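You operate a simulated robot arm through the tools that you are given. There is no shell and no other tool. Be economical: measure what you need, move in short steps, check, and stop when the job is done.

Carry out the task below with a simulated two-armed robot. There is one attempt and no reset: what you move stays moved.

JOB
Press the yellow button two times. Carry the red cover with both arms and set it on the counter top. Put the spirit level on the far bench top away on the bench two top. Pull the bench three back left door open. Do these in any order.

The check looks at the end state, three seconds after you hand in, the way a careful person would. Anything else that was tipped, shoved, dropped, spilled or broken makes it a failure. Lids that push on must go on centred and level and be pressed home; caps that screw on are set level and turned clockwise until they are tight.

ROBOT AND FRAMES
Two 7-joint arms with two-finger parallel grippers on one trunk, on a base that drives. Base frame: it is fixed to the floor where the robot stands at the start and does not move with it; the origin is under the middle of the robot, x ahead of it, y to its left, z up; the surface under the hand at the start is at about z = 0.8. Units: m, degrees, N and s.
The left shoulder is at the start at [0.02, 0.138, 1.225], the right one opposite. With the tool pointing down near the work surface each hand reaches from about 0.1 to 0.48 m from the robot's upright axis, wherever it stands, measured 20 degrees to its own side. Places, roughly: bench three back left door [0.5, 4.3, 0.4]; bench two top [-0.1, 1.9, 0.8]; counter top [0.4, -4.6, 0.8]; red cover [-2, -3, 1]; spirit level (8x3x3 cm) [-0.5, 8.4, 0.8]; yellow button [0.5, 0.1, 0.8]. Payload 1.57 kg a hand.
The TCP of each hand is the grasp point between the finger pads, 0.03 m short of the fingertips. In the tool frame z runs along the fingers and y along their closing line. The gripper opens to 0.08 m. The fingers are 0.017 m wide and 0.012 m thick; the gripper's body (0.04 by 0.082 m) begins 0.08 m behind the TCP.
Orientation is that of the tool frame in the base frame, as a unit quaternion [w, x, y, z]. With the fingers straight down and closing along the base's y, the tool's x points along the base's -x, its y along +y and its z along -z.

CONTROLS
- The arms move only by the tool move_arm. It takes "left_targets", "right_targets" or both (then of equal length, played together; a hand with none holds still); each is one flat list of numbers, 7 for each row, row after row: the shift along the base's x, y, z in cm, then the turn, a rotation vector about the base's x, y, z in degrees, then the opening, from 0 (shut) to 1 (fully open). In form: [dx, dy, dz, ax, ay, az, hand, dx, dy, dz, ax, ay, az, hand, ...]. A call has 1 to 10 rows; each row shifts and turns the commanded pose from where the row before left it. Each row takes 0.2 s and may step no farther than 0.05 m and 8.6 degrees from the row before; otherwise, or with a gripper value out of range, the whole call is refused. Where a pose cannot be reached the arm comes as near as it can. A force on the tool above 40 N (or 10 N above the force at the start of the call, whichever is more), or a blocked arm, ends the call early, and 0.2 s more pass. Each finger travels about 0.045 m/s and halts on what it meets, pressing with about 42 N; the grip force reading is that of the motor and also rises with nothing between the fingers. The clock runs only during rows and for 0.2 s after the last one: add rows that do not move to give the fingers time. It gives the time, the measured TCP pose, the force on the tool (base axes), the opening and the grip force at its end, in the units of the frame above (readings bear some noise), with the torque about the TCP (base axes, N m) and any sound that the robot's microphone picked up, and new pictures: "pictures" is both (left out), scene, wrist or none (wrist: the cameras of the hands that moved).
- Cameras (640 x 400 px; columns grow to the right, rows downward): "scene" is now at [0.1925, -0.0059, 1.1492]; the picture's right is [0.10, -0.99, 0.00], its down [-0.23, -0.02, -0.97] and it looks along [0.97, 0.10, -0.23] (base axes); focal length 214 px, centre (320, 200). "left" rides on the left gripper at [0.072, 0.007, -0.122] in its tool frame; the picture's right is [-0.09, 1.00, 0.00], its down [-0.84, -0.08, -0.54] and it looks along [-0.54, -0.05, 0.84] (tool axes); focal length 238 px, centre (320, 200). "right" rides on the right gripper at [0.072, -0.007, -0.122] in its tool frame; the picture's right is [0.09, 1.00, 0.00], its down [-0.84, 0.08, -0.54] and it looks along [-0.54, 0.05, 0.84] (tool axes); focal length 238 px, centre (320, 200). There is no depth. A picture from a camera that has moved, and an enlarged one, comes with that camera's place and axes in the base frame and with its lens. The place of the scene camera against the robot may be out by one fixed shift of up to 0.025 m in any direction.
- lift_body(by): slides the trunk up (or, below 0, down) by that many m; the arms and the scene camera ride with it, the base frame stays. It gives what a move gives, with no picture.
- steer(legs): drives the robot by 1 to 6 legs, each [ahead, left, turn to the left] in m, m and degrees, along the robot's own axes; the way and the turn of a leg run together, so that a leg with both is an arc; at most 1.5 m and 180 degrees a leg. The arms and the cameras ride along, it lands a little off, and it stops where it bumps. It gives what a move gives, and a new picture of the scene camera.
- head_to(pan, tilt): turns the head with the scene camera to pan (to the left, within 60 degrees either way) and tilt (down, from -29 to 69), counted from straight ahead of the robot. It gives what a move gives, and a new picture of the scene camera.
- enlarge(camera, box): a new picture of the part [left, top, right, bottom] of that camera's present view, enlarged. It takes no simulated time.
- hand_in(): hands the job in; it is judged then, once.

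Work in short steps. Places have to be worked out from the pictures, the camera data and where the tool is seen: move nearer, look again, correct. Check each grasp and each placing, and mend what went wrong. You have 165 turns and 260 pictures in all, those below and enlarged ones among them. Open the grippers and draw the arms clear of the work before you hand the job in, unless the task says otherwise; then end with one line.

The tools are called after ">>>" by a JSON object that holds its "fn" and its "kwargs". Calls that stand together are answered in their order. move_arm: Moves the arms, as the interface text tells. Its arguments: {"type":"object","properties":{"left_targets":{"type":"array","items":{"type":"number"}},"right_targets":{"type":"array","items":{"type":"number"}},"pictures":{"type":"string","enum":["both","scene","wrist","none"]}},"required":[]} The other tools are called the same way: lift_body (by) slides the trunk up or down; steer (legs) drives the base; head_to (pan, tilt) turns the head that bears the scene camera; enlarge (camera, box) takes an enlarged picture of a part of a camera's view; hand_in () hands the job in.

At the start:

```text
clock: 0.0
left_tool_pos: [0.4051, 0.2642, 1.111]
left_ee_rot: [0.0, 0.0, 1.0, 0.001]
left_wrist_force: [0.1, -0.2, 0.5]
left_wrist_torque: [0.02, 0.01, 0.01]
left_finger_gap: 0.0798
left_finger_force: 0.0
right_tool_pos: [0.3869, -0.1106, 1.1072]
right_ee_rot: [0.0, 0.0, 1.0, 0.0]
right_wrist_force: [0.4, 0.9, -0.9]
right_wrist_torque: [0.01, 0.0, 0.02]
right_finger_gap: 0.0798
right_finger_force: 0.0
trunk travel left (down, up): [-0.6, 0.64]
robot x, y, heading: [0.0002, -0.0, -0.0]
head pan, tilt: [5.8, 13.1]
```

scene: 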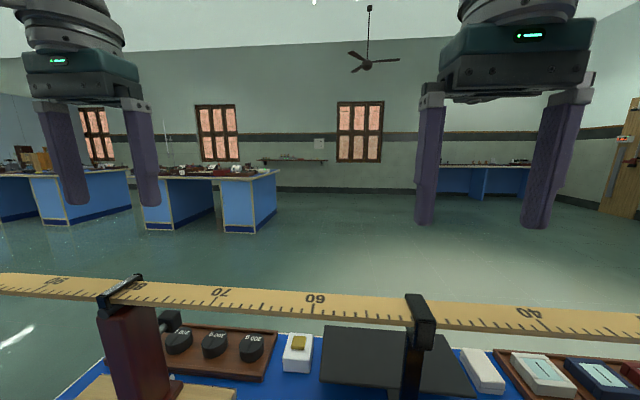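
right: 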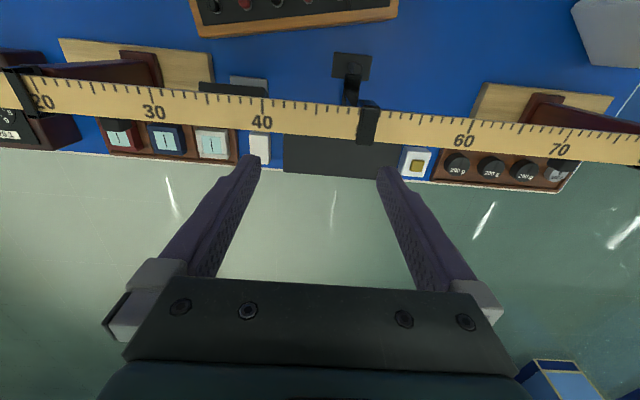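
left: 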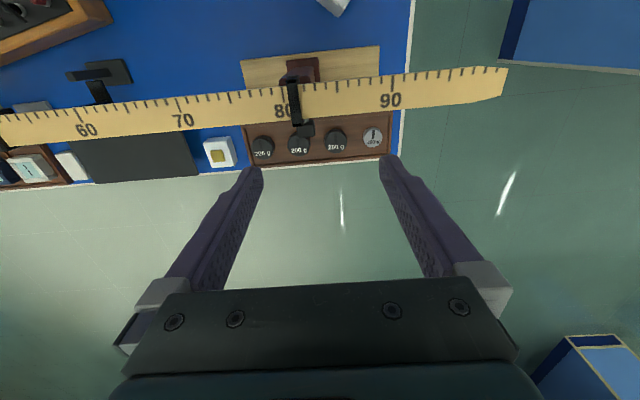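

The two wrist views put the button near [0.476, 0.072, 0.834] and the ruler at x≈0.36–0.40, z≈0.99. I'll bring the left hand over the button, yawed 85° so its camera stays clear of the ruler, and close it while the right hand moves aside.

>>> {"fn": "move_arm", "kwargs": {"left_targets": [0.7, -1.9, 0, 0, 0, -8.5, 0, 0.7, -1.9, 0, 0, 0, -8.5, 0, 0.7, -1.9, 0, 0, 0, -8.5, 0, 0.7, -1.9, 0, 0, 0, -8.5, 0, 0.7, -1.9, 0, 0, 0, -8.5, 0, 0.7, -1.9, 0, 0, 0, -8.5, 0, 0.7, -1.9, 0, 0, 0, -8.5, 0, 0.7, -1.9, 0, 0, 0, -8.5, 0, 0.7, -1.9, 0, 0, 0, -8.5, 0, 0.7, -1.9, 0, 0, 0, -8.5, 0], "right_targets": [0, -1, 0.4, 0, 0, 0, 0, 0, -1, 0.4, 0, 0, 0, 0, 0, -1, 0.4, 0, 0, 0, 0, 0, -1, 0.4, 0, 0, 0, 0, 0, -1, 0.4, 0, 0, 0, 0, 0, -1, 0.4, 0, 0, 0, 0, 0, -1, 0.4, 0, 0, 0, 0, 0, -1, 0.4, 0, 0, 0, 0, 0, -1, 0.4, 0, 0, 0, 0, 0, -1, 0.4, 0, 0, 0, 0]}}

>>> {"fn": "head_to", "kwargs": {"pan": 5, "tilt": 40}}

```text
clock: 2.4
left_tool_pos: [0.4453, 0.0891, 1.0622]
left_ee_rot: [-0.04, 0.673, 0.738, -0.037]
left_wrist_force: [0.2, 0.1, -0.5]
left_wrist_torque: [0.01, 0.01, 0.0]
left_finger_gap: 0.0
left_finger_force: 21.8
left hand out of reach, approached as far as the arm can: row 9, 10
right_tool_pos: [0.3786, -0.2072, 1.1137]
right_ee_rot: [-0.045, -0.007, 0.999, -0.007]
right_wrist_force: [-0.2, -0.6, -0.3]
right_wrist_torque: [0.0, -0.01, 0.01]
right_finger_gap: 0.0
right_finger_force: 21.5
trunk travel left (down, up): [-0.6, 0.64]
robot x, y, heading: [0.0021, -0.0013, 0.0]
head pan, tilt: [5.8, 13.1]
stopped in row 10 (left hand): the arm was blocked; the commanded pose is now the measured one
camera scene: at [0.1925, -0.0059, 1.1492], right [0.1, -0.99, 0.0], down [-0.23, -0.02, -0.97], along [0.97, 0.1, -0.23], focal length 214 px, centre (320, 200)
camera right: at [0.3185, -0.2142, 1.2411], right [-0.11, 0.99, -0.01], down [0.88, 0.1, 0.46], along [0.46, 0.04, -0.89], focal length 238 px, centre (320, 200)
camera left: at [0.4581, 0.1633, 1.1828], right [0.99, 0.0, -0.11], down [0.06, -0.84, 0.54], along [-0.09, -0.54, -0.84], focal length 238 px, centre (320, 200)
```

scene: 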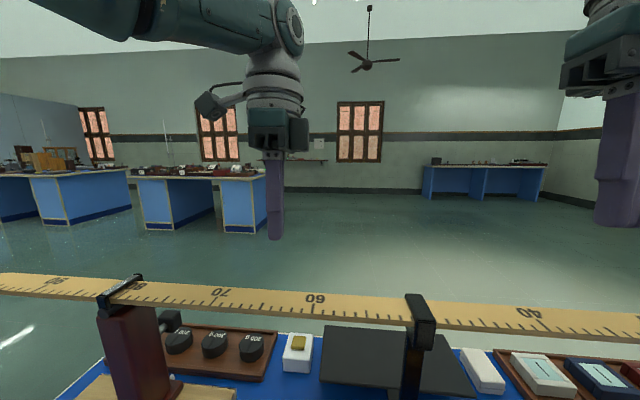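
right: 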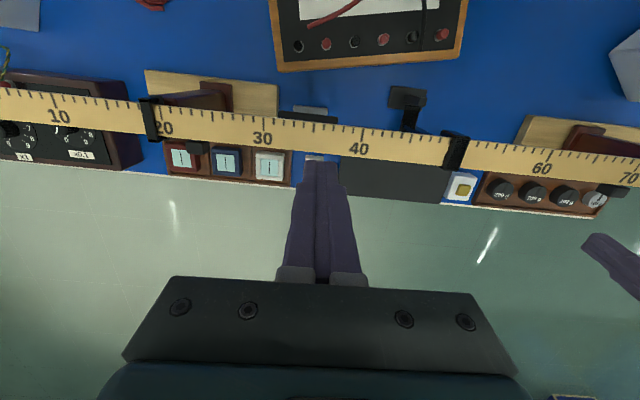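
left: 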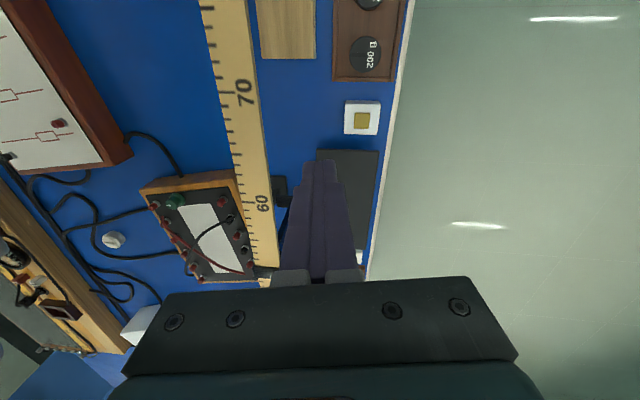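

```text
clock: 3.3
left_tool_pos: [0.4458, 0.0911, 1.0626]
left_ee_rot: [-0.038, 0.673, 0.738, -0.036]
left_wrist_force: [-0.7, 0.6, 0.3]
left_wrist_torque: [0.0, 0.03, -0.02]
left_finger_gap: 0.0001
left_finger_force: 20.9
right_tool_pos: [0.3781, -0.2081, 1.1127]
right_ee_rot: [-0.045, -0.008, 0.999, -0.008]
right_wrist_force: [0.4, 0.6, -0.5]
right_wrist_torque: [-0.03, 0.03, -0.02]
right_finger_gap: 0.0
right_finger_force: 21.6
trunk travel left (down, up): [-0.6, 0.64]
robot x, y, heading: [0.0032, -0.0008, -0.1]
head pan, tilt: [5.0, 40.0]
camera scene: at [0.1844, -0.0079, 1.1066], right [0.09, -1.0, 0.0], down [-0.64, -0.06, -0.77], along [0.76, 0.07, -0.64], focal length 214 px, centre (320, 200)
```

scene: 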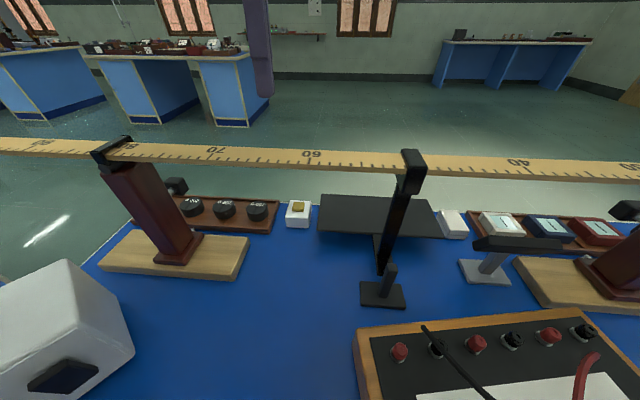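

The button reading is confirmed at about [0.477, 0.074, 0.834], and the hand stopped 3 cm short in x. I'll try correcting x and the small tilt while going slightly lower, still above the ruler.

>>> {"fn": "move_arm", "kwargs": {"left_targets": [0.8, -0.4, -1, 0, 0, 0, 0, 0.8, -0.4, -1, 0, 0, 0, 0, 0.8, -0.4, -1, 0, 0, 0, 0, 0.8, -0.4, -1, 0, 0, 0, 0], "pictures": "none"}}

```text
clock: 4.3
left_tool_pos: [0.4481, 0.0937, 1.029]
left_ee_rot: [-0.039, 0.672, 0.738, -0.036]
left_wrist_force: [0.1, -0.2, -0.5]
left_wrist_torque: [0.0, -0.04, -0.03]
left_finger_gap: 0.0
left_finger_force: 21.4
left hand out of reach, approached as far as the arm can: row 1, 2, 3, 4
right_tool_pos: [0.3783, -0.2077, 1.1121]
right_ee_rot: [-0.044, -0.008, 0.999, -0.007]
right_wrist_force: [0.3, -0.2, 0.6]
right_wrist_torque: [0.01, 0.02, -0.04]
right_finger_gap: 0.0001
right_finger_force: 21.4
trunk travel left (down, up): [-0.6, 0.64]
robot x, y, heading: [0.0011, 0.0, -0.2]
head pan, tilt: [5.0, 40.0]
```

Out of reach from this side, so I'll press from the far side of the bench. First I raise the left hand, undo the yaw and pull it in.

>>> {"fn": "move_arm", "kwargs": {"left_targets": [-0.5, 0.5, 4, 0, 0, 0, 0, -0.5, 0.5, 4, 0, 0, 0, 0, -1, 1.5, 2, 0, 0, 8.5, 0, -1, 1.5, 1, 0, 0, 8.5, 0, -1, 1.5, 1, 0, 0, 8.5, 0, -1, 1.5, 1, 0, 0, 8.5, 0, -1, 1.5, 0, 0, 0, 8.5, 0, -1, 1.5, 0, 0, 0, 8.5, 0, -1, 1.5, 0, 0, 0, 8.5, 0, -1, 1.5, 0, 0, 0, 8.5, 0], "right_targets": [0, 0, 1, 0, 0, 0, 0, 0, 0, 1, 0, 0, 0, 0, -1, 0, 1, 0, 0, 0, 0, -1, 0, 1, 0, 0, 0, 0, -1, 0, 1, 0, 0, 0, 0, -1, 0, 1, 0, 0, 0, 0, -1, 0, 0, 0, 0, 0, 0, -1, 0, 0, 0, 0, 0, 0, -1, 0, 0, 0, 0, 0, 0, -1, 0, 0, 0, 0, 0, 0], "pictures": "none"}}

>>> {"fn": "head_to", "kwargs": {"pan": 55, "tilt": 35}}

```text
clock: 5.4
left_tool_pos: [0.405, 0.1293, 1.101]
left_ee_rot: [-0.075, 0.555, 0.826, -0.062]
left_wrist_force: [-0.3, -0.5, 0.3]
left_wrist_torque: [0.0, -0.02, 0.0]
left_finger_gap: 0.0001
left_finger_force: 21.2
right_tool_pos: [0.3423, -0.2037, 1.0996]
right_ee_rot: [-0.127, -0.012, 0.992, -0.011]
right_wrist_force: [-0.7, 0.3, -0.1]
right_wrist_torque: [0.01, 0.01, -0.01]
right_finger_gap: 0.0002
right_finger_force: 21.7
trunk travel left (down, up): [-0.6, 0.64]
robot x, y, heading: [-0.0022, 0.0018, 0.1]
head pan, tilt: [5.0, 40.0]
stopped in row 5 (right hand): the arm was blocked; the commanded pose is now the measured one
```

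```text
clock: 6.6
left_tool_pos: [0.4051, 0.1284, 1.1006]
left_ee_rot: [-0.075, 0.555, 0.826, -0.063]
left_wrist_force: [-0.6, -0.2, 0.3]
left_wrist_torque: [0.0, 0.01, -0.01]
left_finger_gap: 0.0004
left_finger_force: 21.1
right_tool_pos: [0.3425, -0.2043, 1.1007]
right_ee_rot: [-0.127, -0.013, 0.992, -0.012]
right_wrist_force: [0.5, 0.4, -0.8]
right_wrist_torque: [0.0, 0.0, -0.01]
right_finger_gap: 0.0
right_finger_force: 21.2
trunk travel left (down, up): [-0.6, 0.64]
robot x, y, heading: [0.0007, -0.0047, 0.1]
head pan, tilt: [55.0, 35.0]
camera scene: at [0.1502, 0.0568, 1.1141], right [0.82, -0.57, 0.0], down [-0.33, -0.47, -0.82], along [0.47, 0.67, -0.57], focal length 214 px, centre (320, 200)
```

scene: 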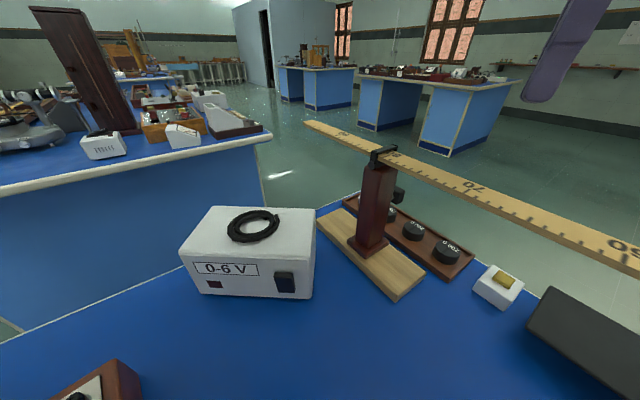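

The right arm blocks at a joint limit when raised, so I'll gain height with the trunk. First I look down to see where the bench's near edge is relative to the base.

>>> {"fn": "head_to", "kwargs": {"pan": 60, "tilt": 69}}

>>> {"fn": "head_to", "kwargs": {"pan": -60, "tilt": 50}}

```text
clock: 7.5
left_tool_pos: [0.4056, 0.1276, 1.1012]
left_ee_rot: [-0.075, 0.555, 0.826, -0.064]
left_wrist_force: [-0.8, -0.9, 0.4]
left_wrist_torque: [-0.04, -0.04, 0.04]
left_finger_gap: 0.0
left_finger_force: 21.1
right_tool_pos: [0.3425, -0.2041, 1.1005]
right_ee_rot: [-0.126, -0.012, 0.992, -0.012]
right_wrist_force: [-0.6, -0.4, 0.3]
right_wrist_torque: [-0.04, -0.02, -0.02]
right_finger_gap: 0.0
right_finger_force: 21.5
trunk travel left (down, up): [-0.6, 0.64]
robot x, y, heading: [0.0034, 0.0009, -0.0]
head pan, tilt: [60.0, 68.8]
camera scene: at [0.1276, 0.0332, 1.0705], right [0.87, -0.5, 0.0], down [-0.47, -0.81, -0.36], along [0.18, 0.31, -0.93], focal length 214 px, centre (320, 200)
```

scene: 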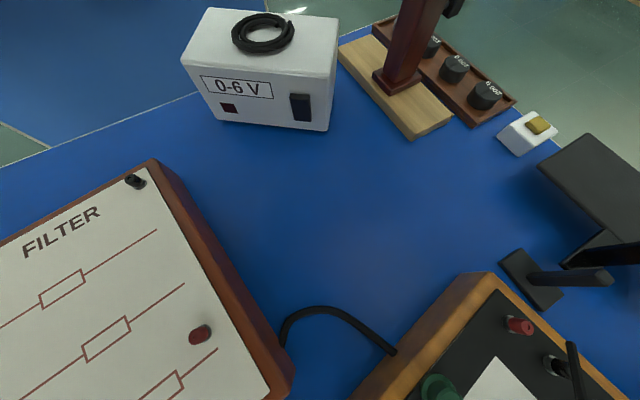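

```text
clock: 9.6
left_tool_pos: [0.4049, 0.1283, 1.1008]
left_ee_rot: [-0.075, 0.554, 0.826, -0.063]
left_wrist_force: [0.3, -0.5, 0.1]
left_wrist_torque: [-0.03, -0.03, 0.01]
left_finger_gap: 0.0
left_finger_force: 20.7
right_tool_pos: [0.3428, -0.2041, 1.0994]
right_ee_rot: [-0.126, -0.013, 0.992, -0.012]
right_wrist_force: [0.3, 0.6, -0.5]
right_wrist_torque: [0.01, -0.04, 0.01]
right_finger_gap: 0.0
right_finger_force: 21.1
trunk travel left (down, up): [-0.6, 0.64]
robot x, y, heading: [0.0003, 0.0019, -0.1]
head pan, tilt: [-60.0, 50.0]
camera scene: at [0.1382, -0.0819, 1.0924], right [-0.87, -0.5, 0.0], down [-0.38, 0.66, -0.64], along [0.32, -0.56, -0.77], focal length 214 px, centre (320, 200)
```

scene: 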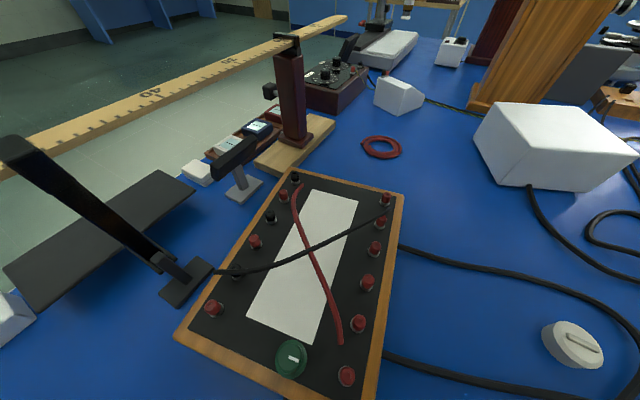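

The bench surface seems to surround the robot, so I'll raise the trunk 0.1 m for clearance and test a short drive ahead to see whether the base can move under the bench.

>>> {"fn": "lift_body", "kwargs": {"by": 0.1}}

>>> {"fn": "steer", "kwargs": {"legs": [[0.06, 0, 0]]}}

```text
clock: 10.9
left_tool_pos: [0.4053, 0.1264, 1.2016]
left_ee_rot: [-0.075, 0.555, 0.826, -0.063]
left_wrist_force: [-0.4, 0.4, -0.3]
left_wrist_torque: [-0.03, -0.02, -0.01]
left_finger_gap: 0.0002
left_finger_force: 21.1
right_tool_pos: [0.3412, -0.2052, 1.2]
right_ee_rot: [-0.126, -0.013, 0.992, -0.012]
right_wrist_force: [0.3, -0.2, 0.6]
right_wrist_torque: [0.01, 0.0, -0.03]
right_finger_gap: 0.0003
right_finger_force: 21.3
trunk travel left (down, up): [-0.7, 0.54]
robot x, y, heading: [-0.0014, -0.0007, 0.1]
head pan, tilt: [-60.0, 50.0]
```

```text
clock: 11.9
left_tool_pos: [0.4663, 0.1293, 1.2015]
left_ee_rot: [-0.075, 0.555, 0.826, -0.062]
left_wrist_force: [-0.1, 0.0, 0.2]
left_wrist_torque: [-0.02, -0.01, 0.01]
left_finger_gap: 0.0004
left_finger_force: 21.3
right_tool_pos: [0.4026, -0.2032, 1.2002]
right_ee_rot: [-0.126, -0.013, 0.992, -0.012]
right_wrist_force: [-0.1, 0.9, -0.3]
right_wrist_torque: [-0.01, 0.0, 0.0]
right_finger_gap: 0.0
right_finger_force: 21.2
trunk travel left (down, up): [-0.7, 0.54]
robot x, y, heading: [0.0634, 0.0014, 0.4]
head pan, tilt: [-60.0, 50.0]
camera scene: at [0.1994, -0.0816, 1.1924], right [-0.86, -0.5, 0.0], down [-0.38, 0.66, -0.64], along [0.32, -0.56, -0.77], focal length 214 px, centre (320, 200)
```

scene: 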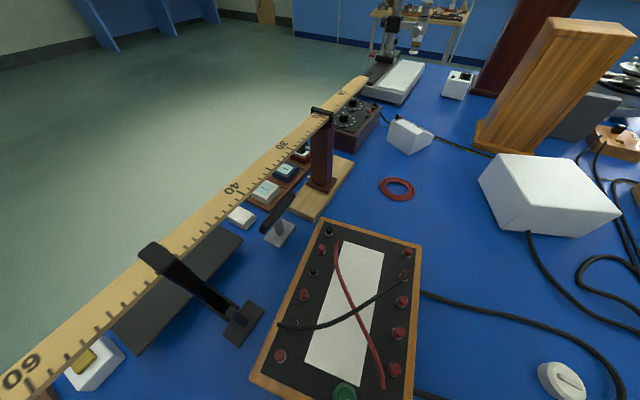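

The base does move under the bench. I'll go a little further ahead and right, so the button lies in the left hand's good zone.

>>> {"fn": "steer", "kwargs": {"legs": [[0.02, -0.06, 0]]}}

>>> {"fn": "move_arm", "kwargs": {"left_targets": [0, 0, -2, 0, -1.4, 0, 0, 0, 0, -2, 0, -1.4, 0, 0, 0, 0, -2, 0, -1.4, 0, 0, 0, 0, -2, 0, -1.4, 0, 0, 0, 0, -1, 0, -1.4, 0, 0, 0, 0, -1, 0, -1.4, 0, 0, 0, 0, 0, 0, -1.4, 0, 0, 0, 0, 0, 0, -1.4, 0, 0], "pictures": "wrist"}}

```text
clock: 12.8
left_tool_pos: [0.4868, 0.0713, 1.2018]
left_ee_rot: [-0.076, 0.554, 0.827, -0.063]
left_wrist_force: [-0.1, -0.4, 0.1]
left_wrist_torque: [0.05, 0.0, 0.01]
left_finger_gap: 0.0
left_finger_force: 21.8
right_tool_pos: [0.423, -0.2606, 1.2004]
right_ee_rot: [-0.127, -0.013, 0.992, -0.012]
right_wrist_force: [-0.2, 0.6, -0.3]
right_wrist_torque: [0.01, 0.02, 0.04]
right_finger_gap: 0.0001
right_finger_force: 21.2
trunk travel left (down, up): [-0.7, 0.54]
robot x, y, heading: [0.0813, -0.0584, 0.1]
head pan, tilt: [-60.0, 50.0]
camera scene: at [0.2198, -0.1392, 1.1924], right [-0.87, -0.5, 0.0], down [-0.38, 0.66, -0.64], along [0.32, -0.56, -0.77], focal length 214 px, centre (320, 200)
```

scene: 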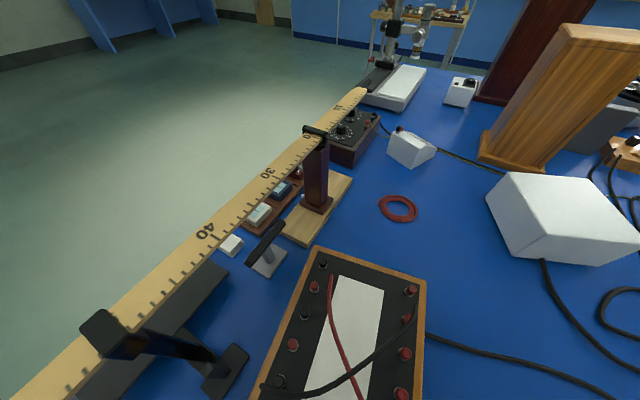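

```text
clock: 14.6
left_tool_pos: [0.488, 0.0719, 1.1007]
left_ee_rot: [0.007, 0.558, 0.83, -0.008]
left_wrist_force: [-0.5, -0.2, -0.4]
left_wrist_torque: [0.01, -0.01, 0.01]
left_finger_gap: 0.0
left_finger_force: 21.2
right_tool_pos: [0.4246, -0.2603, 1.199]
right_ee_rot: [-0.127, -0.013, 0.992, -0.011]
right_wrist_force: [-0.2, -0.1, -0.4]
right_wrist_torque: [-0.02, -0.04, -0.04]
right_finger_gap: 0.0
right_finger_force: 21.6
trunk travel left (down, up): [-0.7, 0.54]
robot x, y, heading: [0.0801, -0.0582, 0.1]
head pan, tilt: [-60.0, 50.0]
camera left: at [0.4667, 0.1429, 1.2209], right [0.96, 0.29, -0.01], down [0.24, -0.79, 0.56], along [0.16, -0.54, -0.83], focal length 238 px, centre (320, 200)
```

left: 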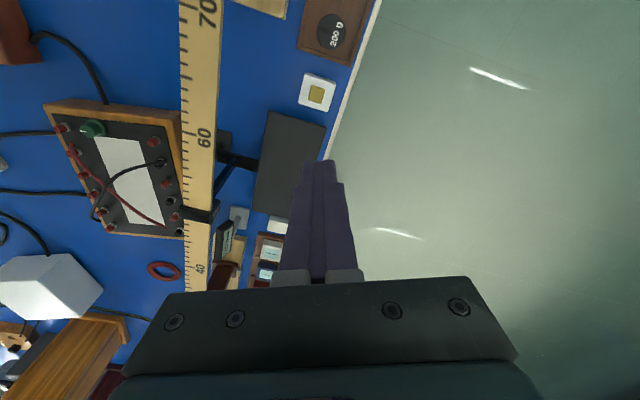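

Hand is upright; the button now reads [0.479, 0.074]. I align and descend to about 3.5 cm above it.

>>> {"fn": "move_arm", "kwargs": {"left_targets": [-0.9, 0.2, -2.5, 0, 0, 0, 0, 0, 0, -2.5, 0, 0, 0, 0, 0, 0, -2.5, 0, 0, 0, 0, 0, 0, -2.5, 0, 0, 0, 0, 0, 0, -2.5, 0, 0, 0, 0, 0, 0, -2.5, 0, 0, 0, 0, 0, 0, -2.5, 0, 0, 0, 0, 0, 0, -2.5, 0, 0, 0, 0, 0, 0, 0, 0, 0, 0, 0], "pictures": "wrist"}}

```text
clock: 16.6
left_tool_pos: [0.4772, 0.0722, 0.9011]
left_ee_rot: [0.006, 0.558, 0.83, -0.008]
left_wrist_force: [0.2, -0.6, -0.3]
left_wrist_torque: [0.01, -0.02, 0.0]
left_finger_gap: 0.0
left_finger_force: 21.6
right_tool_pos: [0.4233, -0.2604, 1.2003]
right_ee_rot: [-0.127, -0.013, 0.992, -0.011]
right_wrist_force: [-0.2, -0.3, 0.7]
right_wrist_torque: [0.0, 0.0, -0.03]
right_finger_gap: 0.0002
right_finger_force: 21.1
trunk travel left (down, up): [-0.7, 0.54]
robot x, y, heading: [0.0779, -0.0572, 0.1]
head pan, tilt: [-60.0, 50.0]
camera left: at [0.4567, 0.1441, 1.0209], right [0.96, 0.29, -0.01], down [0.24, -0.79, 0.56], along [0.16, -0.54, -0.83], focal length 238 px, centre (320, 200)
```

left: 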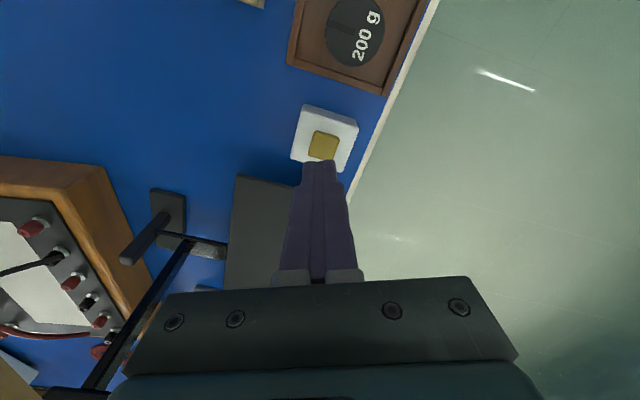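

Aligned within 3 mm; I correct that and press down in small steps watching for contact and a click.

>>> {"fn": "move_arm", "kwargs": {"left_targets": [0.2, 0.3, -1.5, 0, 0, 0, 0, 0, 0, -1, 0, 0, 0, 0, 0, 0, -0.4, 0, 0, 0, 0, 0, 0, -0.4, 0, 0, 0, 0, 0, 0, -0.3, 0, 0, 0, 0, 0, 0, -0.3, 0, 0, 0, 0, 0, 0, -0.3, 0, 0, 0, 0], "pictures": "wrist"}}

```text
clock: 18.2
left_tool_pos: [0.4814, 0.0763, 0.8603]
left_ee_rot: [0.006, 0.559, 0.829, -0.008]
left_wrist_force: [-0.2, 0.6, 3.3]
left_wrist_torque: [0.0, -0.01, 0.04]
left_finger_gap: 0.0
left_finger_force: 21.6
right_tool_pos: [0.4238, -0.2602, 1.2003]
right_ee_rot: [-0.127, -0.013, 0.992, -0.012]
right_wrist_force: [0.4, 0.2, -0.6]
right_wrist_torque: [0.03, 0.02, 0.0]
right_finger_gap: 0.0
right_finger_force: 21.1
trunk travel left (down, up): [-0.7, 0.54]
robot x, y, heading: [0.0818, -0.0559, 0.1]
head pan, tilt: [-60.0, 50.0]
heard: click
camera left: at [0.4591, 0.1478, 0.9808], right [0.96, 0.29, -0.01], down [0.24, -0.79, 0.56], along [0.16, -0.54, -0.83], focal length 238 px, centre (320, 200)
```

left: 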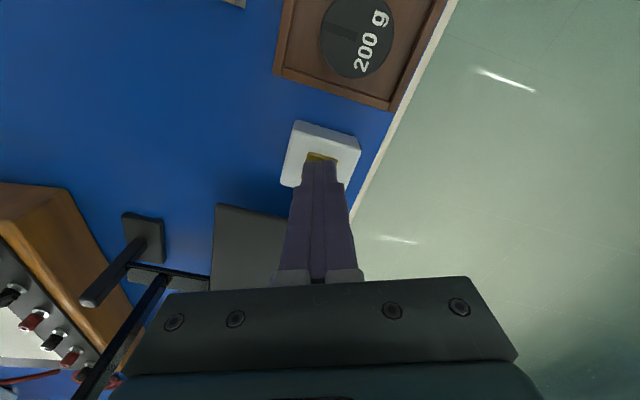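

One click heard with light contact force. I lift 2 cm to let it release.

>>> {"fn": "move_arm", "kwargs": {"left_targets": [0, 0, 0.5, 0, 0, 0, 0, 0, 0, 0.7, 0, 0, 0, 0, 0, 0, 0.8, 0, 0, 0, 0, 0, 0, 0, 0, 0, 0, 0], "pictures": "none"}}

>>> {"fn": "move_arm", "kwargs": {"left_targets": [0, 0, -1.0, 0, 0, 0, 0, 0, 0, -0.4, 0, 0, 0, 0, 0, 0, -0.3, 0, 0, 0, 0, 0, 0, -0.3, 0, 0, 0, 0], "pictures": "none"}}

```text
clock: 19.2
left_tool_pos: [0.479, 0.0756, 0.8796]
left_ee_rot: [0.006, 0.558, 0.83, -0.009]
left_wrist_force: [0.2, -0.1, -0.4]
left_wrist_torque: [0.04, 0.0, -0.02]
left_finger_gap: 0.0001
left_finger_force: 21.3
right_tool_pos: [0.4238, -0.2608, 1.1998]
right_ee_rot: [-0.127, -0.014, 0.992, -0.013]
right_wrist_force: [0.8, -0.6, 0.2]
right_wrist_torque: [-0.02, 0.0, 0.03]
right_finger_gap: 0.0
right_finger_force: 21.4
trunk travel left (down, up): [-0.7, 0.54]
robot x, y, heading: [0.0797, -0.056, 0.0]
head pan, tilt: [-60.0, 50.0]
```

```text
clock: 20.2
left_tool_pos: [0.4808, 0.0769, 0.8598]
left_ee_rot: [0.005, 0.558, 0.83, -0.009]
left_wrist_force: [-1.5, 0.2, 6.0]
left_wrist_torque: [0.08, 0.08, 0.05]
left_finger_gap: 0.0
left_finger_force: 21.1
right_tool_pos: [0.423, -0.2621, 1.2]
right_ee_rot: [-0.127, -0.013, 0.992, -0.012]
right_wrist_force: [-0.9, 0.0, -0.4]
right_wrist_torque: [0.0, 0.01, -0.03]
right_finger_gap: 0.0001
right_finger_force: 21.2
trunk travel left (down, up): [-0.7, 0.54]
robot x, y, heading: [0.0774, -0.0572, -0.0]
head pan, tilt: [-60.0, 50.0]
heard: click
```

Second click. Now I raise the hand straight up to z≈1.10 and lift the trunk for travel, then look left.

>>> {"fn": "move_arm", "kwargs": {"left_targets": [0, 0, 1.5, 0, 0, 0, 0, 0, 0, 2.5, 0, 0, 0, 0, 0, 0, 2.5, 0, 0, 0, 0, 0, 0, 2.5, 0, 0, 0, 0, 0, 0, 2.5, 0, 0, 0, 0, 0, 0, 2.5, 0, 0, 0, 0, 0, 0, 2.5, 0, 0, 0, 0, 0, 0, 2.5, 0, 0, 0, 0, 0, 0, 2.5, 0, 0, 0, 0, 0, 0, 2.5, 0, 0, 0, 0], "pictures": "none"}}

>>> {"fn": "lift_body", "kwargs": {"by": 0.15}}

>>> {"fn": "head_to", "kwargs": {"pan": 60, "tilt": 30}}

```text
clock: 22.4
left_tool_pos: [0.4802, 0.0764, 1.1004]
left_ee_rot: [0.004, 0.558, 0.829, -0.009]
left_wrist_force: [-0.9, -0.4, -0.6]
left_wrist_torque: [0.0, -0.04, -0.04]
left_finger_gap: 0.0
left_finger_force: 21.2
right_tool_pos: [0.4249, -0.2598, 1.2009]
right_ee_rot: [-0.126, -0.014, 0.992, -0.011]
right_wrist_force: [0.4, -0.4, -0.4]
right_wrist_torque: [-0.01, 0.01, 0.02]
right_finger_gap: 0.0002
right_finger_force: 21.0
trunk travel left (down, up): [-0.7, 0.54]
robot x, y, heading: [0.08, -0.0552, 0.1]
head pan, tilt: [-60.0, 50.0]
```

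```text
clock: 24.2
left_tool_pos: [0.4803, 0.0755, 1.2495]
left_ee_rot: [0.005, 0.558, 0.83, -0.009]
left_wrist_force: [-0.4, -0.9, 0.3]
left_wrist_torque: [0.01, -0.05, 0.01]
left_finger_gap: 0.0
left_finger_force: 21.2
right_tool_pos: [0.4239, -0.2607, 1.3503]
right_ee_rot: [-0.128, -0.013, 0.992, -0.012]
right_wrist_force: [0.6, -0.4, -0.7]
right_wrist_torque: [0.01, -0.03, -0.02]
right_finger_gap: 0.0
right_finger_force: 21.0
trunk travel left (down, up): [-0.85, 0.39]
robot x, y, heading: [0.0789, -0.0584, 0.1]
head pan, tilt: [-60.0, 50.0]
```

```text
clock: 26.2
left_tool_pos: [0.4802, 0.0749, 1.2499]
left_ee_rot: [0.005, 0.558, 0.829, -0.009]
left_wrist_force: [-0.6, -0.4, 0.2]
left_wrist_torque: [-0.01, -0.03, -0.01]
left_finger_gap: 0.0001
left_finger_force: 21.5
right_tool_pos: [0.4237, -0.2611, 1.3497]
right_ee_rot: [-0.126, -0.013, 0.992, -0.012]
right_wrist_force: [0.8, 0.3, -0.6]
right_wrist_torque: [-0.01, 0.03, -0.01]
right_finger_gap: 0.0001
right_finger_force: 21.4
trunk travel left (down, up): [-0.85, 0.39]
robot x, y, heading: [0.0833, -0.0584, 0.2]
head pan, tilt: [60.0, 30.0]
camera scene: at [0.2264, 0.0058, 1.3719], right [0.87, -0.5, 0.0], down [-0.25, -0.43, -0.87], along [0.43, 0.75, -0.5], focal length 214 px, centre (320, 200)
```

scene: 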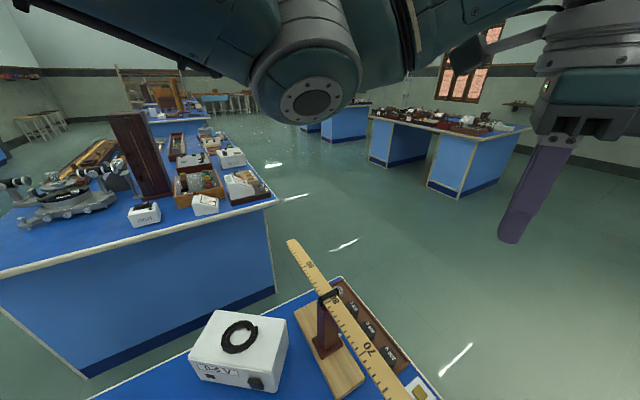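

The column is not visible in any view, so before driving I look steeply down to learn how the robot stands relative to the bench.

>>> {"fn": "head_to", "kwargs": {"pan": 60, "tilt": 69}}

>>> {"fn": "head_to", "kwargs": {"pan": 0, "tilt": 69}}

```text
clock: 27.2
left_tool_pos: [0.4799, 0.0751, 1.2498]
left_ee_rot: [0.006, 0.558, 0.83, -0.008]
left_wrist_force: [-0.2, -0.3, -0.4]
left_wrist_torque: [-0.02, -0.05, -0.02]
left_finger_gap: 0.0001
left_finger_force: 21.2
right_tool_pos: [0.4241, -0.2607, 1.3506]
right_ee_rot: [-0.127, -0.014, 0.992, -0.011]
right_wrist_force: [-0.4, -0.2, -0.3]
right_wrist_torque: [-0.02, -0.02, -0.02]
right_finger_gap: 0.0
right_finger_force: 21.3
trunk travel left (down, up): [-0.85, 0.39]
robot x, y, heading: [0.0814, -0.0547, 0.2]
head pan, tilt: [60.0, 68.8]
camera scene: at [0.2091, -0.0241, 1.3205], right [0.87, -0.5, 0.0], down [-0.46, -0.81, -0.36], along [0.18, 0.31, -0.93], focal length 214 px, centre (320, 200)
```

scene: 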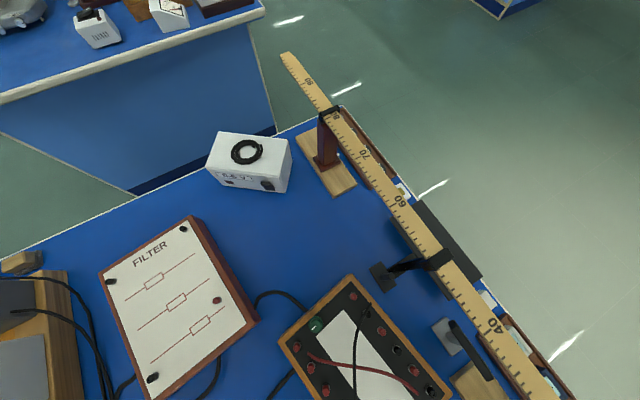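

```text
clock: 28.5
left_tool_pos: [0.4809, 0.0758, 1.2504]
left_ee_rot: [0.006, 0.558, 0.83, -0.009]
left_wrist_force: [-0.1, 0.0, 0.3]
left_wrist_torque: [-0.02, 0.02, -0.01]
left_finger_gap: 0.0
left_finger_force: 21.6
right_tool_pos: [0.4239, -0.2602, 1.3495]
right_ee_rot: [-0.127, -0.014, 0.992, -0.012]
right_wrist_force: [0.2, -0.5, -0.1]
right_wrist_torque: [-0.05, -0.02, -0.02]
right_finger_gap: 0.0
right_finger_force: 21.6
trunk travel left (down, up): [-0.85, 0.39]
robot x, y, heading: [0.083, -0.0606, 0.2]
head pan, tilt: [0.0, 68.8]
camera scene: at [0.2371, -0.0725, 1.3204], right [0.0, -1.0, 0.0], down [-0.93, 0.0, -0.36], along [0.36, 0.0, -0.93], focal length 214 px, centre (320, 200)
```

scene: 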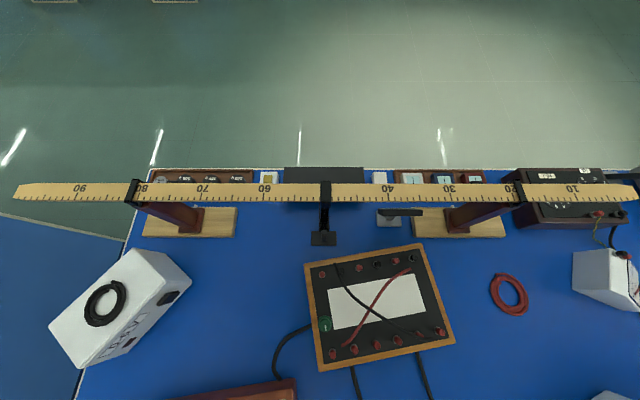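

Nothing of the robot touches the bench beneath the axis, and the open aisle lies ahead (+x). I try driving ahead into the aisle; it stops if it bumps.

>>> {"fn": "steer", "kwargs": {"legs": [[0.3, 0, 0]]}}

```text
clock: 30.6
left_tool_pos: [0.7797, 0.0765, 1.2493]
left_ee_rot: [0.006, 0.557, 0.83, -0.009]
left_wrist_force: [-0.2, -0.1, 0.4]
left_wrist_torque: [-0.02, -0.02, 0.0]
left_finger_gap: 0.0
left_finger_force: 21.8
right_tool_pos: [0.7232, -0.2589, 1.3493]
right_ee_rot: [-0.128, -0.014, 0.992, -0.012]
right_wrist_force: [0.4, -0.1, 0.0]
right_wrist_torque: [-0.02, 0.02, 0.02]
right_finger_gap: 0.0001
right_finger_force: 20.9
trunk travel left (down, up): [-0.85, 0.39]
robot x, y, heading: [0.3842, -0.0508, 0.4]
head pan, tilt: [0.0, 68.8]
camera scene: at [0.5369, -0.0716, 1.3204], right [0.0, -1.0, 0.0], down [-0.93, 0.0, -0.36], along [0.36, 0.0, -0.93], focal length 214 px, centre (320, 200)
```

scene: 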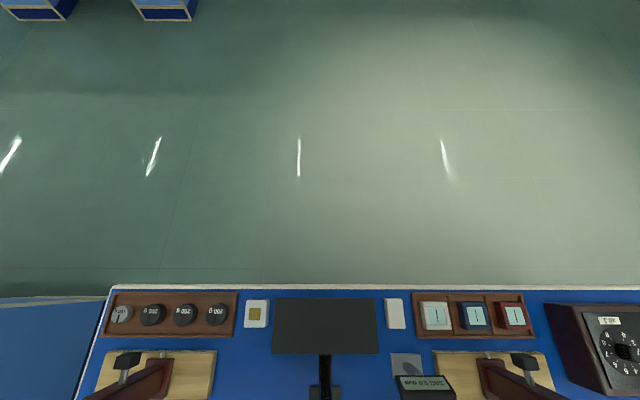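

The base passes freely. I continue into the aisle and look left along it toward bench three.

>>> {"fn": "steer", "kwargs": {"legs": [[0.9, 0, 0], [0, 0, 90]]}}

>>> {"fn": "head_to", "kwargs": {"pan": 0, "tilt": 15}}

```text
clock: 39.0
left_tool_pos: [1.1535, 0.3538, 1.2497]
left_ee_rot: [0.01, -0.179, 0.984, -0.003]
left_wrist_force: [0.1, -0.5, 0.4]
left_wrist_torque: [-0.01, -0.02, 0.0]
left_finger_gap: 0.0
left_finger_force: 21.5
right_tool_pos: [1.4884, 0.2893, 1.3502]
right_ee_rot: [-0.083, -0.7, 0.702, -0.096]
right_wrist_force: [-0.1, -0.1, 0.0]
right_wrist_torque: [0.02, -0.02, -0.02]
right_finger_gap: 0.0
right_finger_force: 21.0
trunk travel left (down, up): [-0.85, 0.39]
robot x, y, heading: [1.2772, -0.048, 88.5]
head pan, tilt: [0.0, 68.8]
camera scene: at [1.2791, 0.0925, 1.3204], right [1.0, -0.03, 0.0], down [-0.02, -0.93, -0.36], along [0.01, 0.36, -0.93], focal length 214 px, centre (320, 200)
```

scene: 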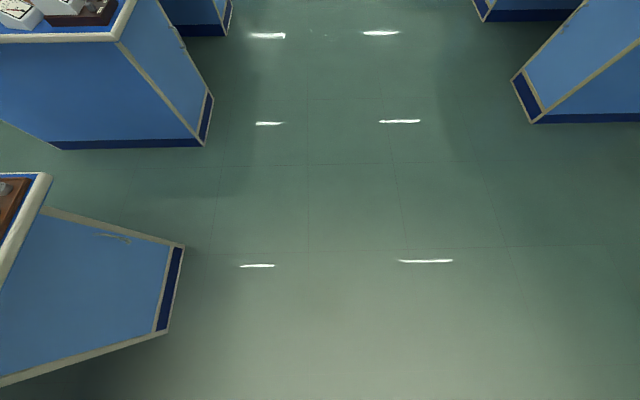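

```text
clock: 40.2
left_tool_pos: [1.1539, 0.3536, 1.2484]
left_ee_rot: [0.011, -0.178, 0.984, -0.002]
left_wrist_force: [0.0, -0.1, -0.1]
left_wrist_torque: [-0.04, 0.0, 0.02]
left_finger_gap: 0.0
left_finger_force: 21.4
right_tool_pos: [1.4879, 0.2876, 1.3498]
right_ee_rot: [-0.083, -0.701, 0.702, -0.097]
right_wrist_force: [1.1, -0.3, -0.1]
right_wrist_torque: [0.03, -0.02, 0.02]
right_finger_gap: 0.0
right_finger_force: 20.7
trunk travel left (down, up): [-0.85, 0.39]
robot x, y, heading: [1.2782, -0.0485, 88.5]
head pan, tilt: [0.0, 15.0]
camera scene: at [1.28, 0.13, 1.396], right [1.0, -0.03, 0.0], down [-0.01, -0.26, -0.97], along [0.02, 0.97, -0.26], focal length 214 px, centre (320, 200)
```

scene: 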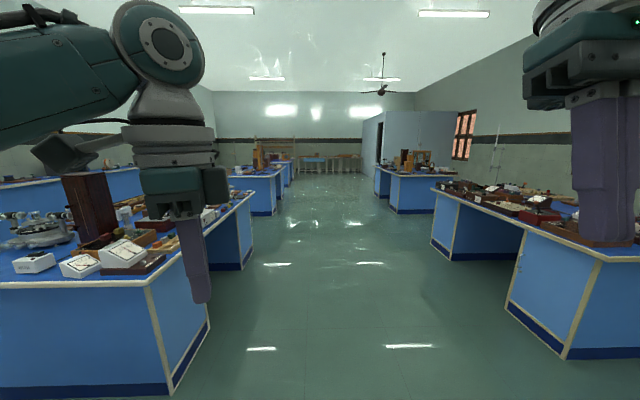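

The aisle is clear. I drive up to about y=4.2 and turn to face bench three's +x side.

>>> {"fn": "steer", "kwargs": {"legs": [[1.4, 0, 1.5], [1.4, 0, 0], [1.4, 0, 0], [0, 0, 90]]}}

>>> {"fn": "head_to", "kwargs": {"pan": 0, "tilt": 35}}

```text
clock: 64.3
left_tool_pos: [0.9903, 4.0668, 1.2496]
left_ee_rot: [-0.009, 0.81, -0.586, -0.005]
left_wrist_force: [0.4, -0.8, -1.1]
left_wrist_torque: [-0.01, -0.01, 0.04]
left_finger_gap: 0.0
left_finger_force: 21.3
right_tool_pos: [1.0712, 4.3998, 1.3503]
right_ee_rot: [-0.007, 0.992, -0.021, 0.127]
right_wrist_force: [0.6, 0.3, 0.1]
right_wrist_torque: [-0.03, 0.02, 0.03]
right_finger_gap: 0.0
right_finger_force: 21.6
trunk travel left (down, up): [-0.85, 0.39]
robot x, y, heading: [1.3988, 4.1744, 176.2]
head pan, tilt: [0.0, 15.0]
camera scene: at [1.2051, 4.1701, 1.3961], right [0.07, 1.0, 0.0], down [0.26, -0.02, -0.97], along [-0.96, 0.07, -0.26], focal length 214 px, centre (320, 200)
```

scene: 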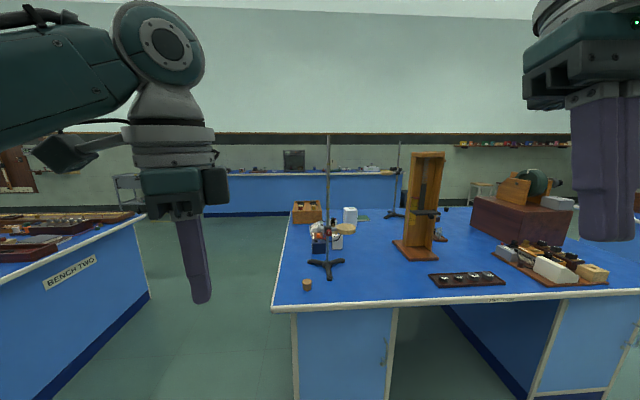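

```text
clock: 65.1
left_tool_pos: [0.9909, 4.0676, 1.2502]
left_ee_rot: [-0.01, 0.81, -0.587, -0.005]
left_wrist_force: [-0.4, -0.6, 0.6]
left_wrist_torque: [0.01, -0.01, 0.02]
left_finger_gap: 0.0001
left_finger_force: 21.5
right_tool_pos: [1.0717, 4.3989, 1.35]
right_ee_rot: [-0.008, 0.992, -0.021, 0.127]
right_wrist_force: [-0.2, 0.5, 0.8]
right_wrist_torque: [0.04, -0.02, 0.02]
right_finger_gap: 0.0002
right_finger_force: 21.5
trunk travel left (down, up): [-0.85, 0.39]
robot x, y, heading: [1.395, 4.1682, 176.5]
head pan, tilt: [0.0, 35.0]
camera scene: at [1.2104, 4.1698, 1.3642], right [0.07, 1.0, 0.0], down [0.57, -0.04, -0.82], along [-0.82, 0.06, -0.57], focal length 214 px, centre (320, 200)
```

scene: 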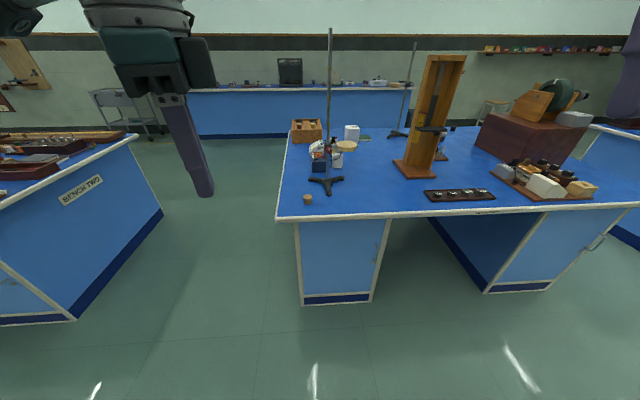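

Bench three's left pedestal (y≈4.1–4.5) has a small handle near its right edge. I zoom in on it.

>>> {"fn": "enlarge", "kwargs": {"camera": "scene", "box": [270, 200, 430, 310]}}

```text
3.64 times, centred on (350, 255) of scene
camera zoom: at [1.2104, 4.1698, 1.3642], right [0.07, 1.0, 0.0], down [0.57, -0.04, -0.82], along [-0.82, 0.06, -0.57], focal length 780 px, centre (211, 0)
```

zoom: 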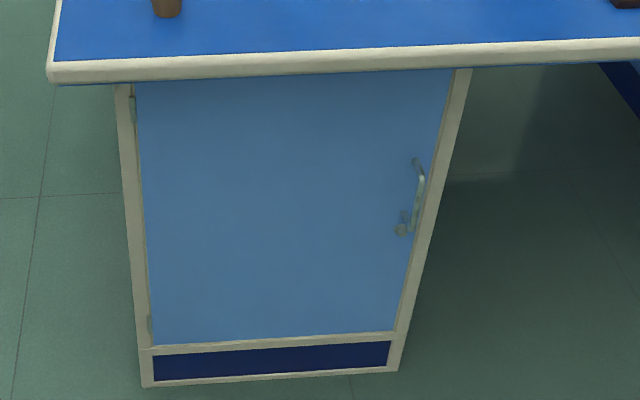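

The door's hinges are on the left (y≈4.14), and its vertical bar handle is near y≈4.49, z≈0.49–0.61, x≈0.55. I lower the trunk and pitch the right hand to point toward −x.

>>> {"fn": "lift_body", "kwargs": {"by": -0.5}}

>>> {"fn": "move_arm", "kwargs": {"right_targets": [0, 0, -1, 0, 8.5, 0, 0, 0, 0, -1, 0, 8.5, 0, 0, 0, 0, -1, 0, 8.5, 0, 0, 0, 0, -1, 0, 8.5, 0, 0, 0, 0, -1, 0, 8.5, 0, 0.5, 0, 0, -1, 0, 8.5, 0, 1, 0, 0, -1, 0, 8.5, 0, 1, 0, 0, -1, 0, 8.5, 0, 1, 0, 0, -1, 0, 8.5, 0, 1, 0, 0, -1, 0, 8.5, 0, 1], "left_targets": [1, -1, 0, 0, 0, 0, 0, 1, -1, 0, 0, 0, 0, 0, 1, -1, 0, 0, 0, 0, 0, 1, -1, 0, 0, 0, 0, 0, 1, -1, 0, 0, 0, 0, 0, 1, -1, 0, 0, 0, 0, 0, 1, -1, 0, 0, 0, 0, 0, 1, -1, 0, 0, 0, 0, 0, 1, -1, 0, 0, 0, 0, 0, 1, -1, 0, 0, 0, 0, 0], "pictures": "none"}}

```text
refused: -0.5 is not a number from -0.4 to 0.4
```

```text
clock: 67.3
left_tool_pos: [1.0899, 3.9673, 1.2512]
left_ee_rot: [-0.009, 0.81, -0.587, -0.005]
left_wrist_force: [0.3, -0.1, 0.5]
left_wrist_torque: [-0.02, -0.01, -0.01]
left_finger_gap: 0.0002
left_finger_force: 21.2
right_tool_pos: [1.0527, 4.4022, 1.2426]
right_ee_rot: [0.009, 0.817, -0.021, -0.576]
right_wrist_force: [-0.7, -0.6, -0.3]
right_wrist_torque: [0.0, -0.01, -0.02]
right_finger_gap: 0.08
right_finger_force: 0.0
right hand out of reach, approached as far as the arm can: row 7, 8
trunk travel left (down, up): [-0.85, 0.39]
robot x, y, heading: [1.3978, 4.173, 176.0]
head pan, tilt: [0.0, 35.0]
```

Trunk moves are limited to 0.4 m a call; I lower it in two, finish the pitch and drive nearer with the shoulder lined up to the handle.

>>> {"fn": "lift_body", "kwargs": {"by": -0.4}}

>>> {"fn": "lift_body", "kwargs": {"by": -0.2}}

>>> {"fn": "move_arm", "kwargs": {"right_targets": [0, 0, -1, 0, 6.5, 0, 1, 0, 0, -1, 0, 6.5, 0, 1, 0, 0, -1, 0, 6.5, 0, 1], "pictures": "none"}}

>>> {"fn": "steer", "kwargs": {"legs": [[0, 0, 4], [0.08, -0.14, 0]]}}

>>> {"fn": "enlarge", "kwargs": {"camera": "right", "box": [0, 0, 640, 400]}}

```text
clock: 71.1
left_tool_pos: [1.0898, 3.9669, 0.8514]
left_ee_rot: [-0.009, 0.81, -0.586, -0.005]
left_wrist_force: [0.1, 0.3, 0.8]
left_wrist_torque: [0.0, 0.0, 0.03]
left_finger_gap: 0.0
left_finger_force: 21.1
right_tool_pos: [1.0518, 4.402, 0.8424]
right_ee_rot: [0.009, 0.818, -0.02, -0.575]
right_wrist_force: [-0.3, -0.3, 0.3]
right_wrist_torque: [0.03, -0.01, 0.02]
right_finger_gap: 0.08
right_finger_force: 0.0
trunk travel left (down, up): [-0.45, 0.79]
robot x, y, heading: [1.3994, 4.176, 176.0]
head pan, tilt: [0.0, 35.0]
```

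```text
clock: 73.3
left_tool_pos: [1.0904, 3.9671, 0.6506]
left_ee_rot: [-0.009, 0.81, -0.587, -0.005]
left_wrist_force: [-0.4, -0.1, 0.0]
left_wrist_torque: [0.02, 0.0, 0.01]
left_finger_gap: 0.0001
left_finger_force: 21.6
right_tool_pos: [1.0514, 4.4019, 0.6426]
right_ee_rot: [0.009, 0.817, -0.02, -0.576]
right_wrist_force: [0.1, 0.1, 0.0]
right_wrist_torque: [0.02, -0.01, 0.0]
right_finger_gap: 0.0797
right_finger_force: 0.0
trunk travel left (down, up): [-0.25, 0.99]
robot x, y, heading: [1.3975, 4.1707, 176.3]
head pan, tilt: [0.0, 35.0]
```

```text
clock: 74.1
left_tool_pos: [1.0912, 3.9664, 0.6513]
left_ee_rot: [-0.008, 0.81, -0.586, -0.004]
left_wrist_force: [0.4, -0.2, -0.4]
left_wrist_torque: [0.03, 0.0, 0.03]
left_finger_gap: 0.0001
left_finger_force: 21.6
right_tool_pos: [1.0524, 4.4015, 0.6126]
right_ee_rot: [0.012, 0.708, -0.02, -0.706]
right_wrist_force: [0.4, -0.8, -0.7]
right_wrist_torque: [-0.01, 0.0, 0.05]
right_finger_gap: 0.0801
right_finger_force: 0.1
trunk travel left (down, up): [-0.25, 0.99]
robot x, y, heading: [1.4006, 4.176, 176.0]
head pan, tilt: [0.0, 35.0]
```

```text
clock: 76.0
left_tool_pos: [1.0236, 4.0817, 0.6505]
left_ee_rot: [-0.009, 0.829, -0.559, -0.004]
left_wrist_force: [-0.3, -0.3, -0.7]
left_wrist_torque: [0.01, 0.02, 0.0]
left_finger_gap: 0.0
left_finger_force: 21.4
right_tool_pos: [0.9561, 4.5135, 0.6119]
right_ee_rot: [0.037, 0.708, 0.005, -0.705]
right_wrist_force: [-0.1, 1.0, -0.5]
right_wrist_torque: [0.01, 0.0, 0.0]
right_finger_gap: 0.08
right_finger_force: 0.0
trunk travel left (down, up): [-0.25, 0.99]
robot x, y, heading: [1.3162, 4.3063, -180.0]
head pan, tilt: [0.0, 35.0]
camera scene: at [1.1288, 4.2922, 0.7641], right [0.0, 1.0, 0.0], down [0.57, 0.0, -0.82], along [-0.82, 0.0, -0.57], focal length 214 px, centre (320, 200)
```

scene: 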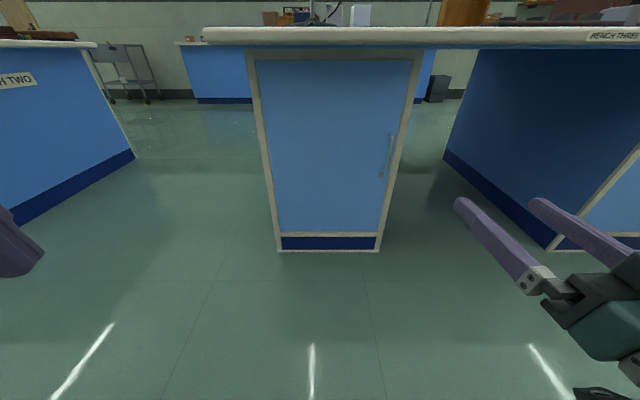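

```text
1.00 times, centred on (320, 200) of right (not enlarged: the box is as wide or as high as the picture)
camera zoom: at [1.0781, 4.5236, 0.5414], right [0.06, -1.0, -0.05], down [0.54, -0.01, 0.84], along [-0.84, -0.08, 0.54], focal length 238 px, centre (320, 200)
```

zoom: 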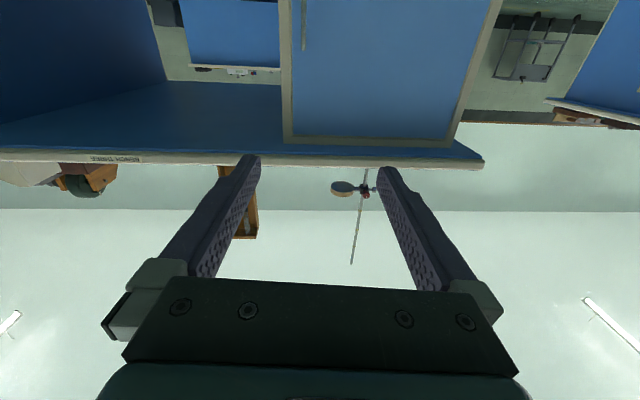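

Cross-checking both cameras (bench front base at x≈0.44), the handle bar is at about x≈0.46, y≈4.52, z≈0.38–0.54. I lower the hand to z≈0.47 and drive closer.

>>> {"fn": "lift_body", "kwargs": {"by": -0.14}}

>>> {"fn": "steer", "kwargs": {"legs": [[0.2, 0, 0]]}}

>>> {"fn": "enlarge", "kwargs": {"camera": "right", "box": [0, 0, 640, 400]}}

```text
clock: 77.6
left_tool_pos: [1.023, 4.0826, 0.5109]
left_ee_rot: [-0.009, 0.829, -0.559, -0.006]
left_wrist_force: [-0.8, 0.0, -0.3]
left_wrist_torque: [-0.01, -0.01, 0.01]
left_finger_gap: 0.0
left_finger_force: 21.4
right_tool_pos: [0.9551, 4.5137, 0.4729]
right_ee_rot: [0.035, 0.708, 0.005, -0.705]
right_wrist_force: [0.3, 0.5, 0.2]
right_wrist_torque: [-0.02, -0.02, 0.02]
right_finger_gap: 0.08
right_finger_force: 0.1
trunk travel left (down, up): [-0.11, 1.13]
robot x, y, heading: [1.3195, 4.3084, -179.8]
head pan, tilt: [0.0, 35.0]
```

```text
clock: 79.2
left_tool_pos: [0.8236, 4.0811, 0.5104]
left_ee_rot: [-0.009, 0.831, -0.556, -0.004]
left_wrist_force: [0.3, 0.1, 0.0]
left_wrist_torque: [0.01, 0.02, -0.01]
left_finger_gap: 0.0
left_finger_force: 21.0
right_tool_pos: [0.7545, 4.5107, 0.4716]
right_ee_rot: [0.038, 0.709, 0.006, -0.705]
right_wrist_force: [0.3, -0.2, 0.1]
right_wrist_torque: [-0.02, 0.01, 0.01]
right_finger_gap: 0.0801
right_finger_force: 0.1
trunk travel left (down, up): [-0.11, 1.13]
robot x, y, heading: [1.1134, 4.3068, -179.7]
head pan, tilt: [0.0, 35.0]
camera scene: at [0.9278, 4.2908, 0.6239], right [-0.01, 1.0, 0.0], down [0.57, 0.0, -0.82], along [-0.82, 0.0, -0.57], focal length 214 px, centre (320, 200)
```

scene: 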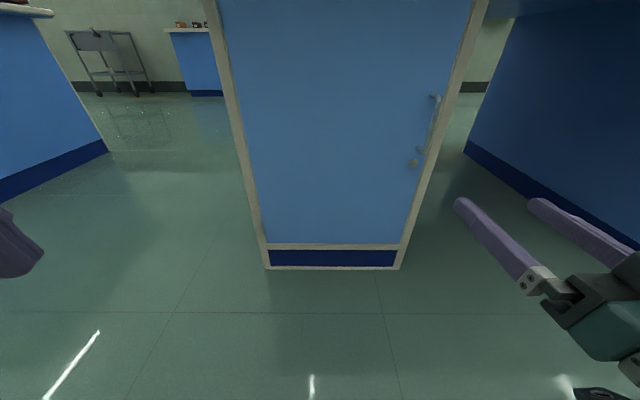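

```text
1.00 times, centred on (320, 200) of right (not enlarged: the box is as wide or as high as the picture)
camera zoom: at [0.8765, 4.522, 0.4011], right [0.06, -1.0, -0.05], down [0.54, -0.01, 0.84], along [-0.84, -0.08, 0.54], focal length 238 px, centre (320, 200)
```

zoom: 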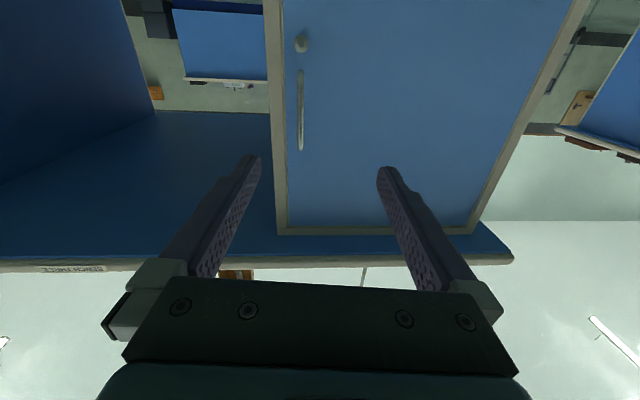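

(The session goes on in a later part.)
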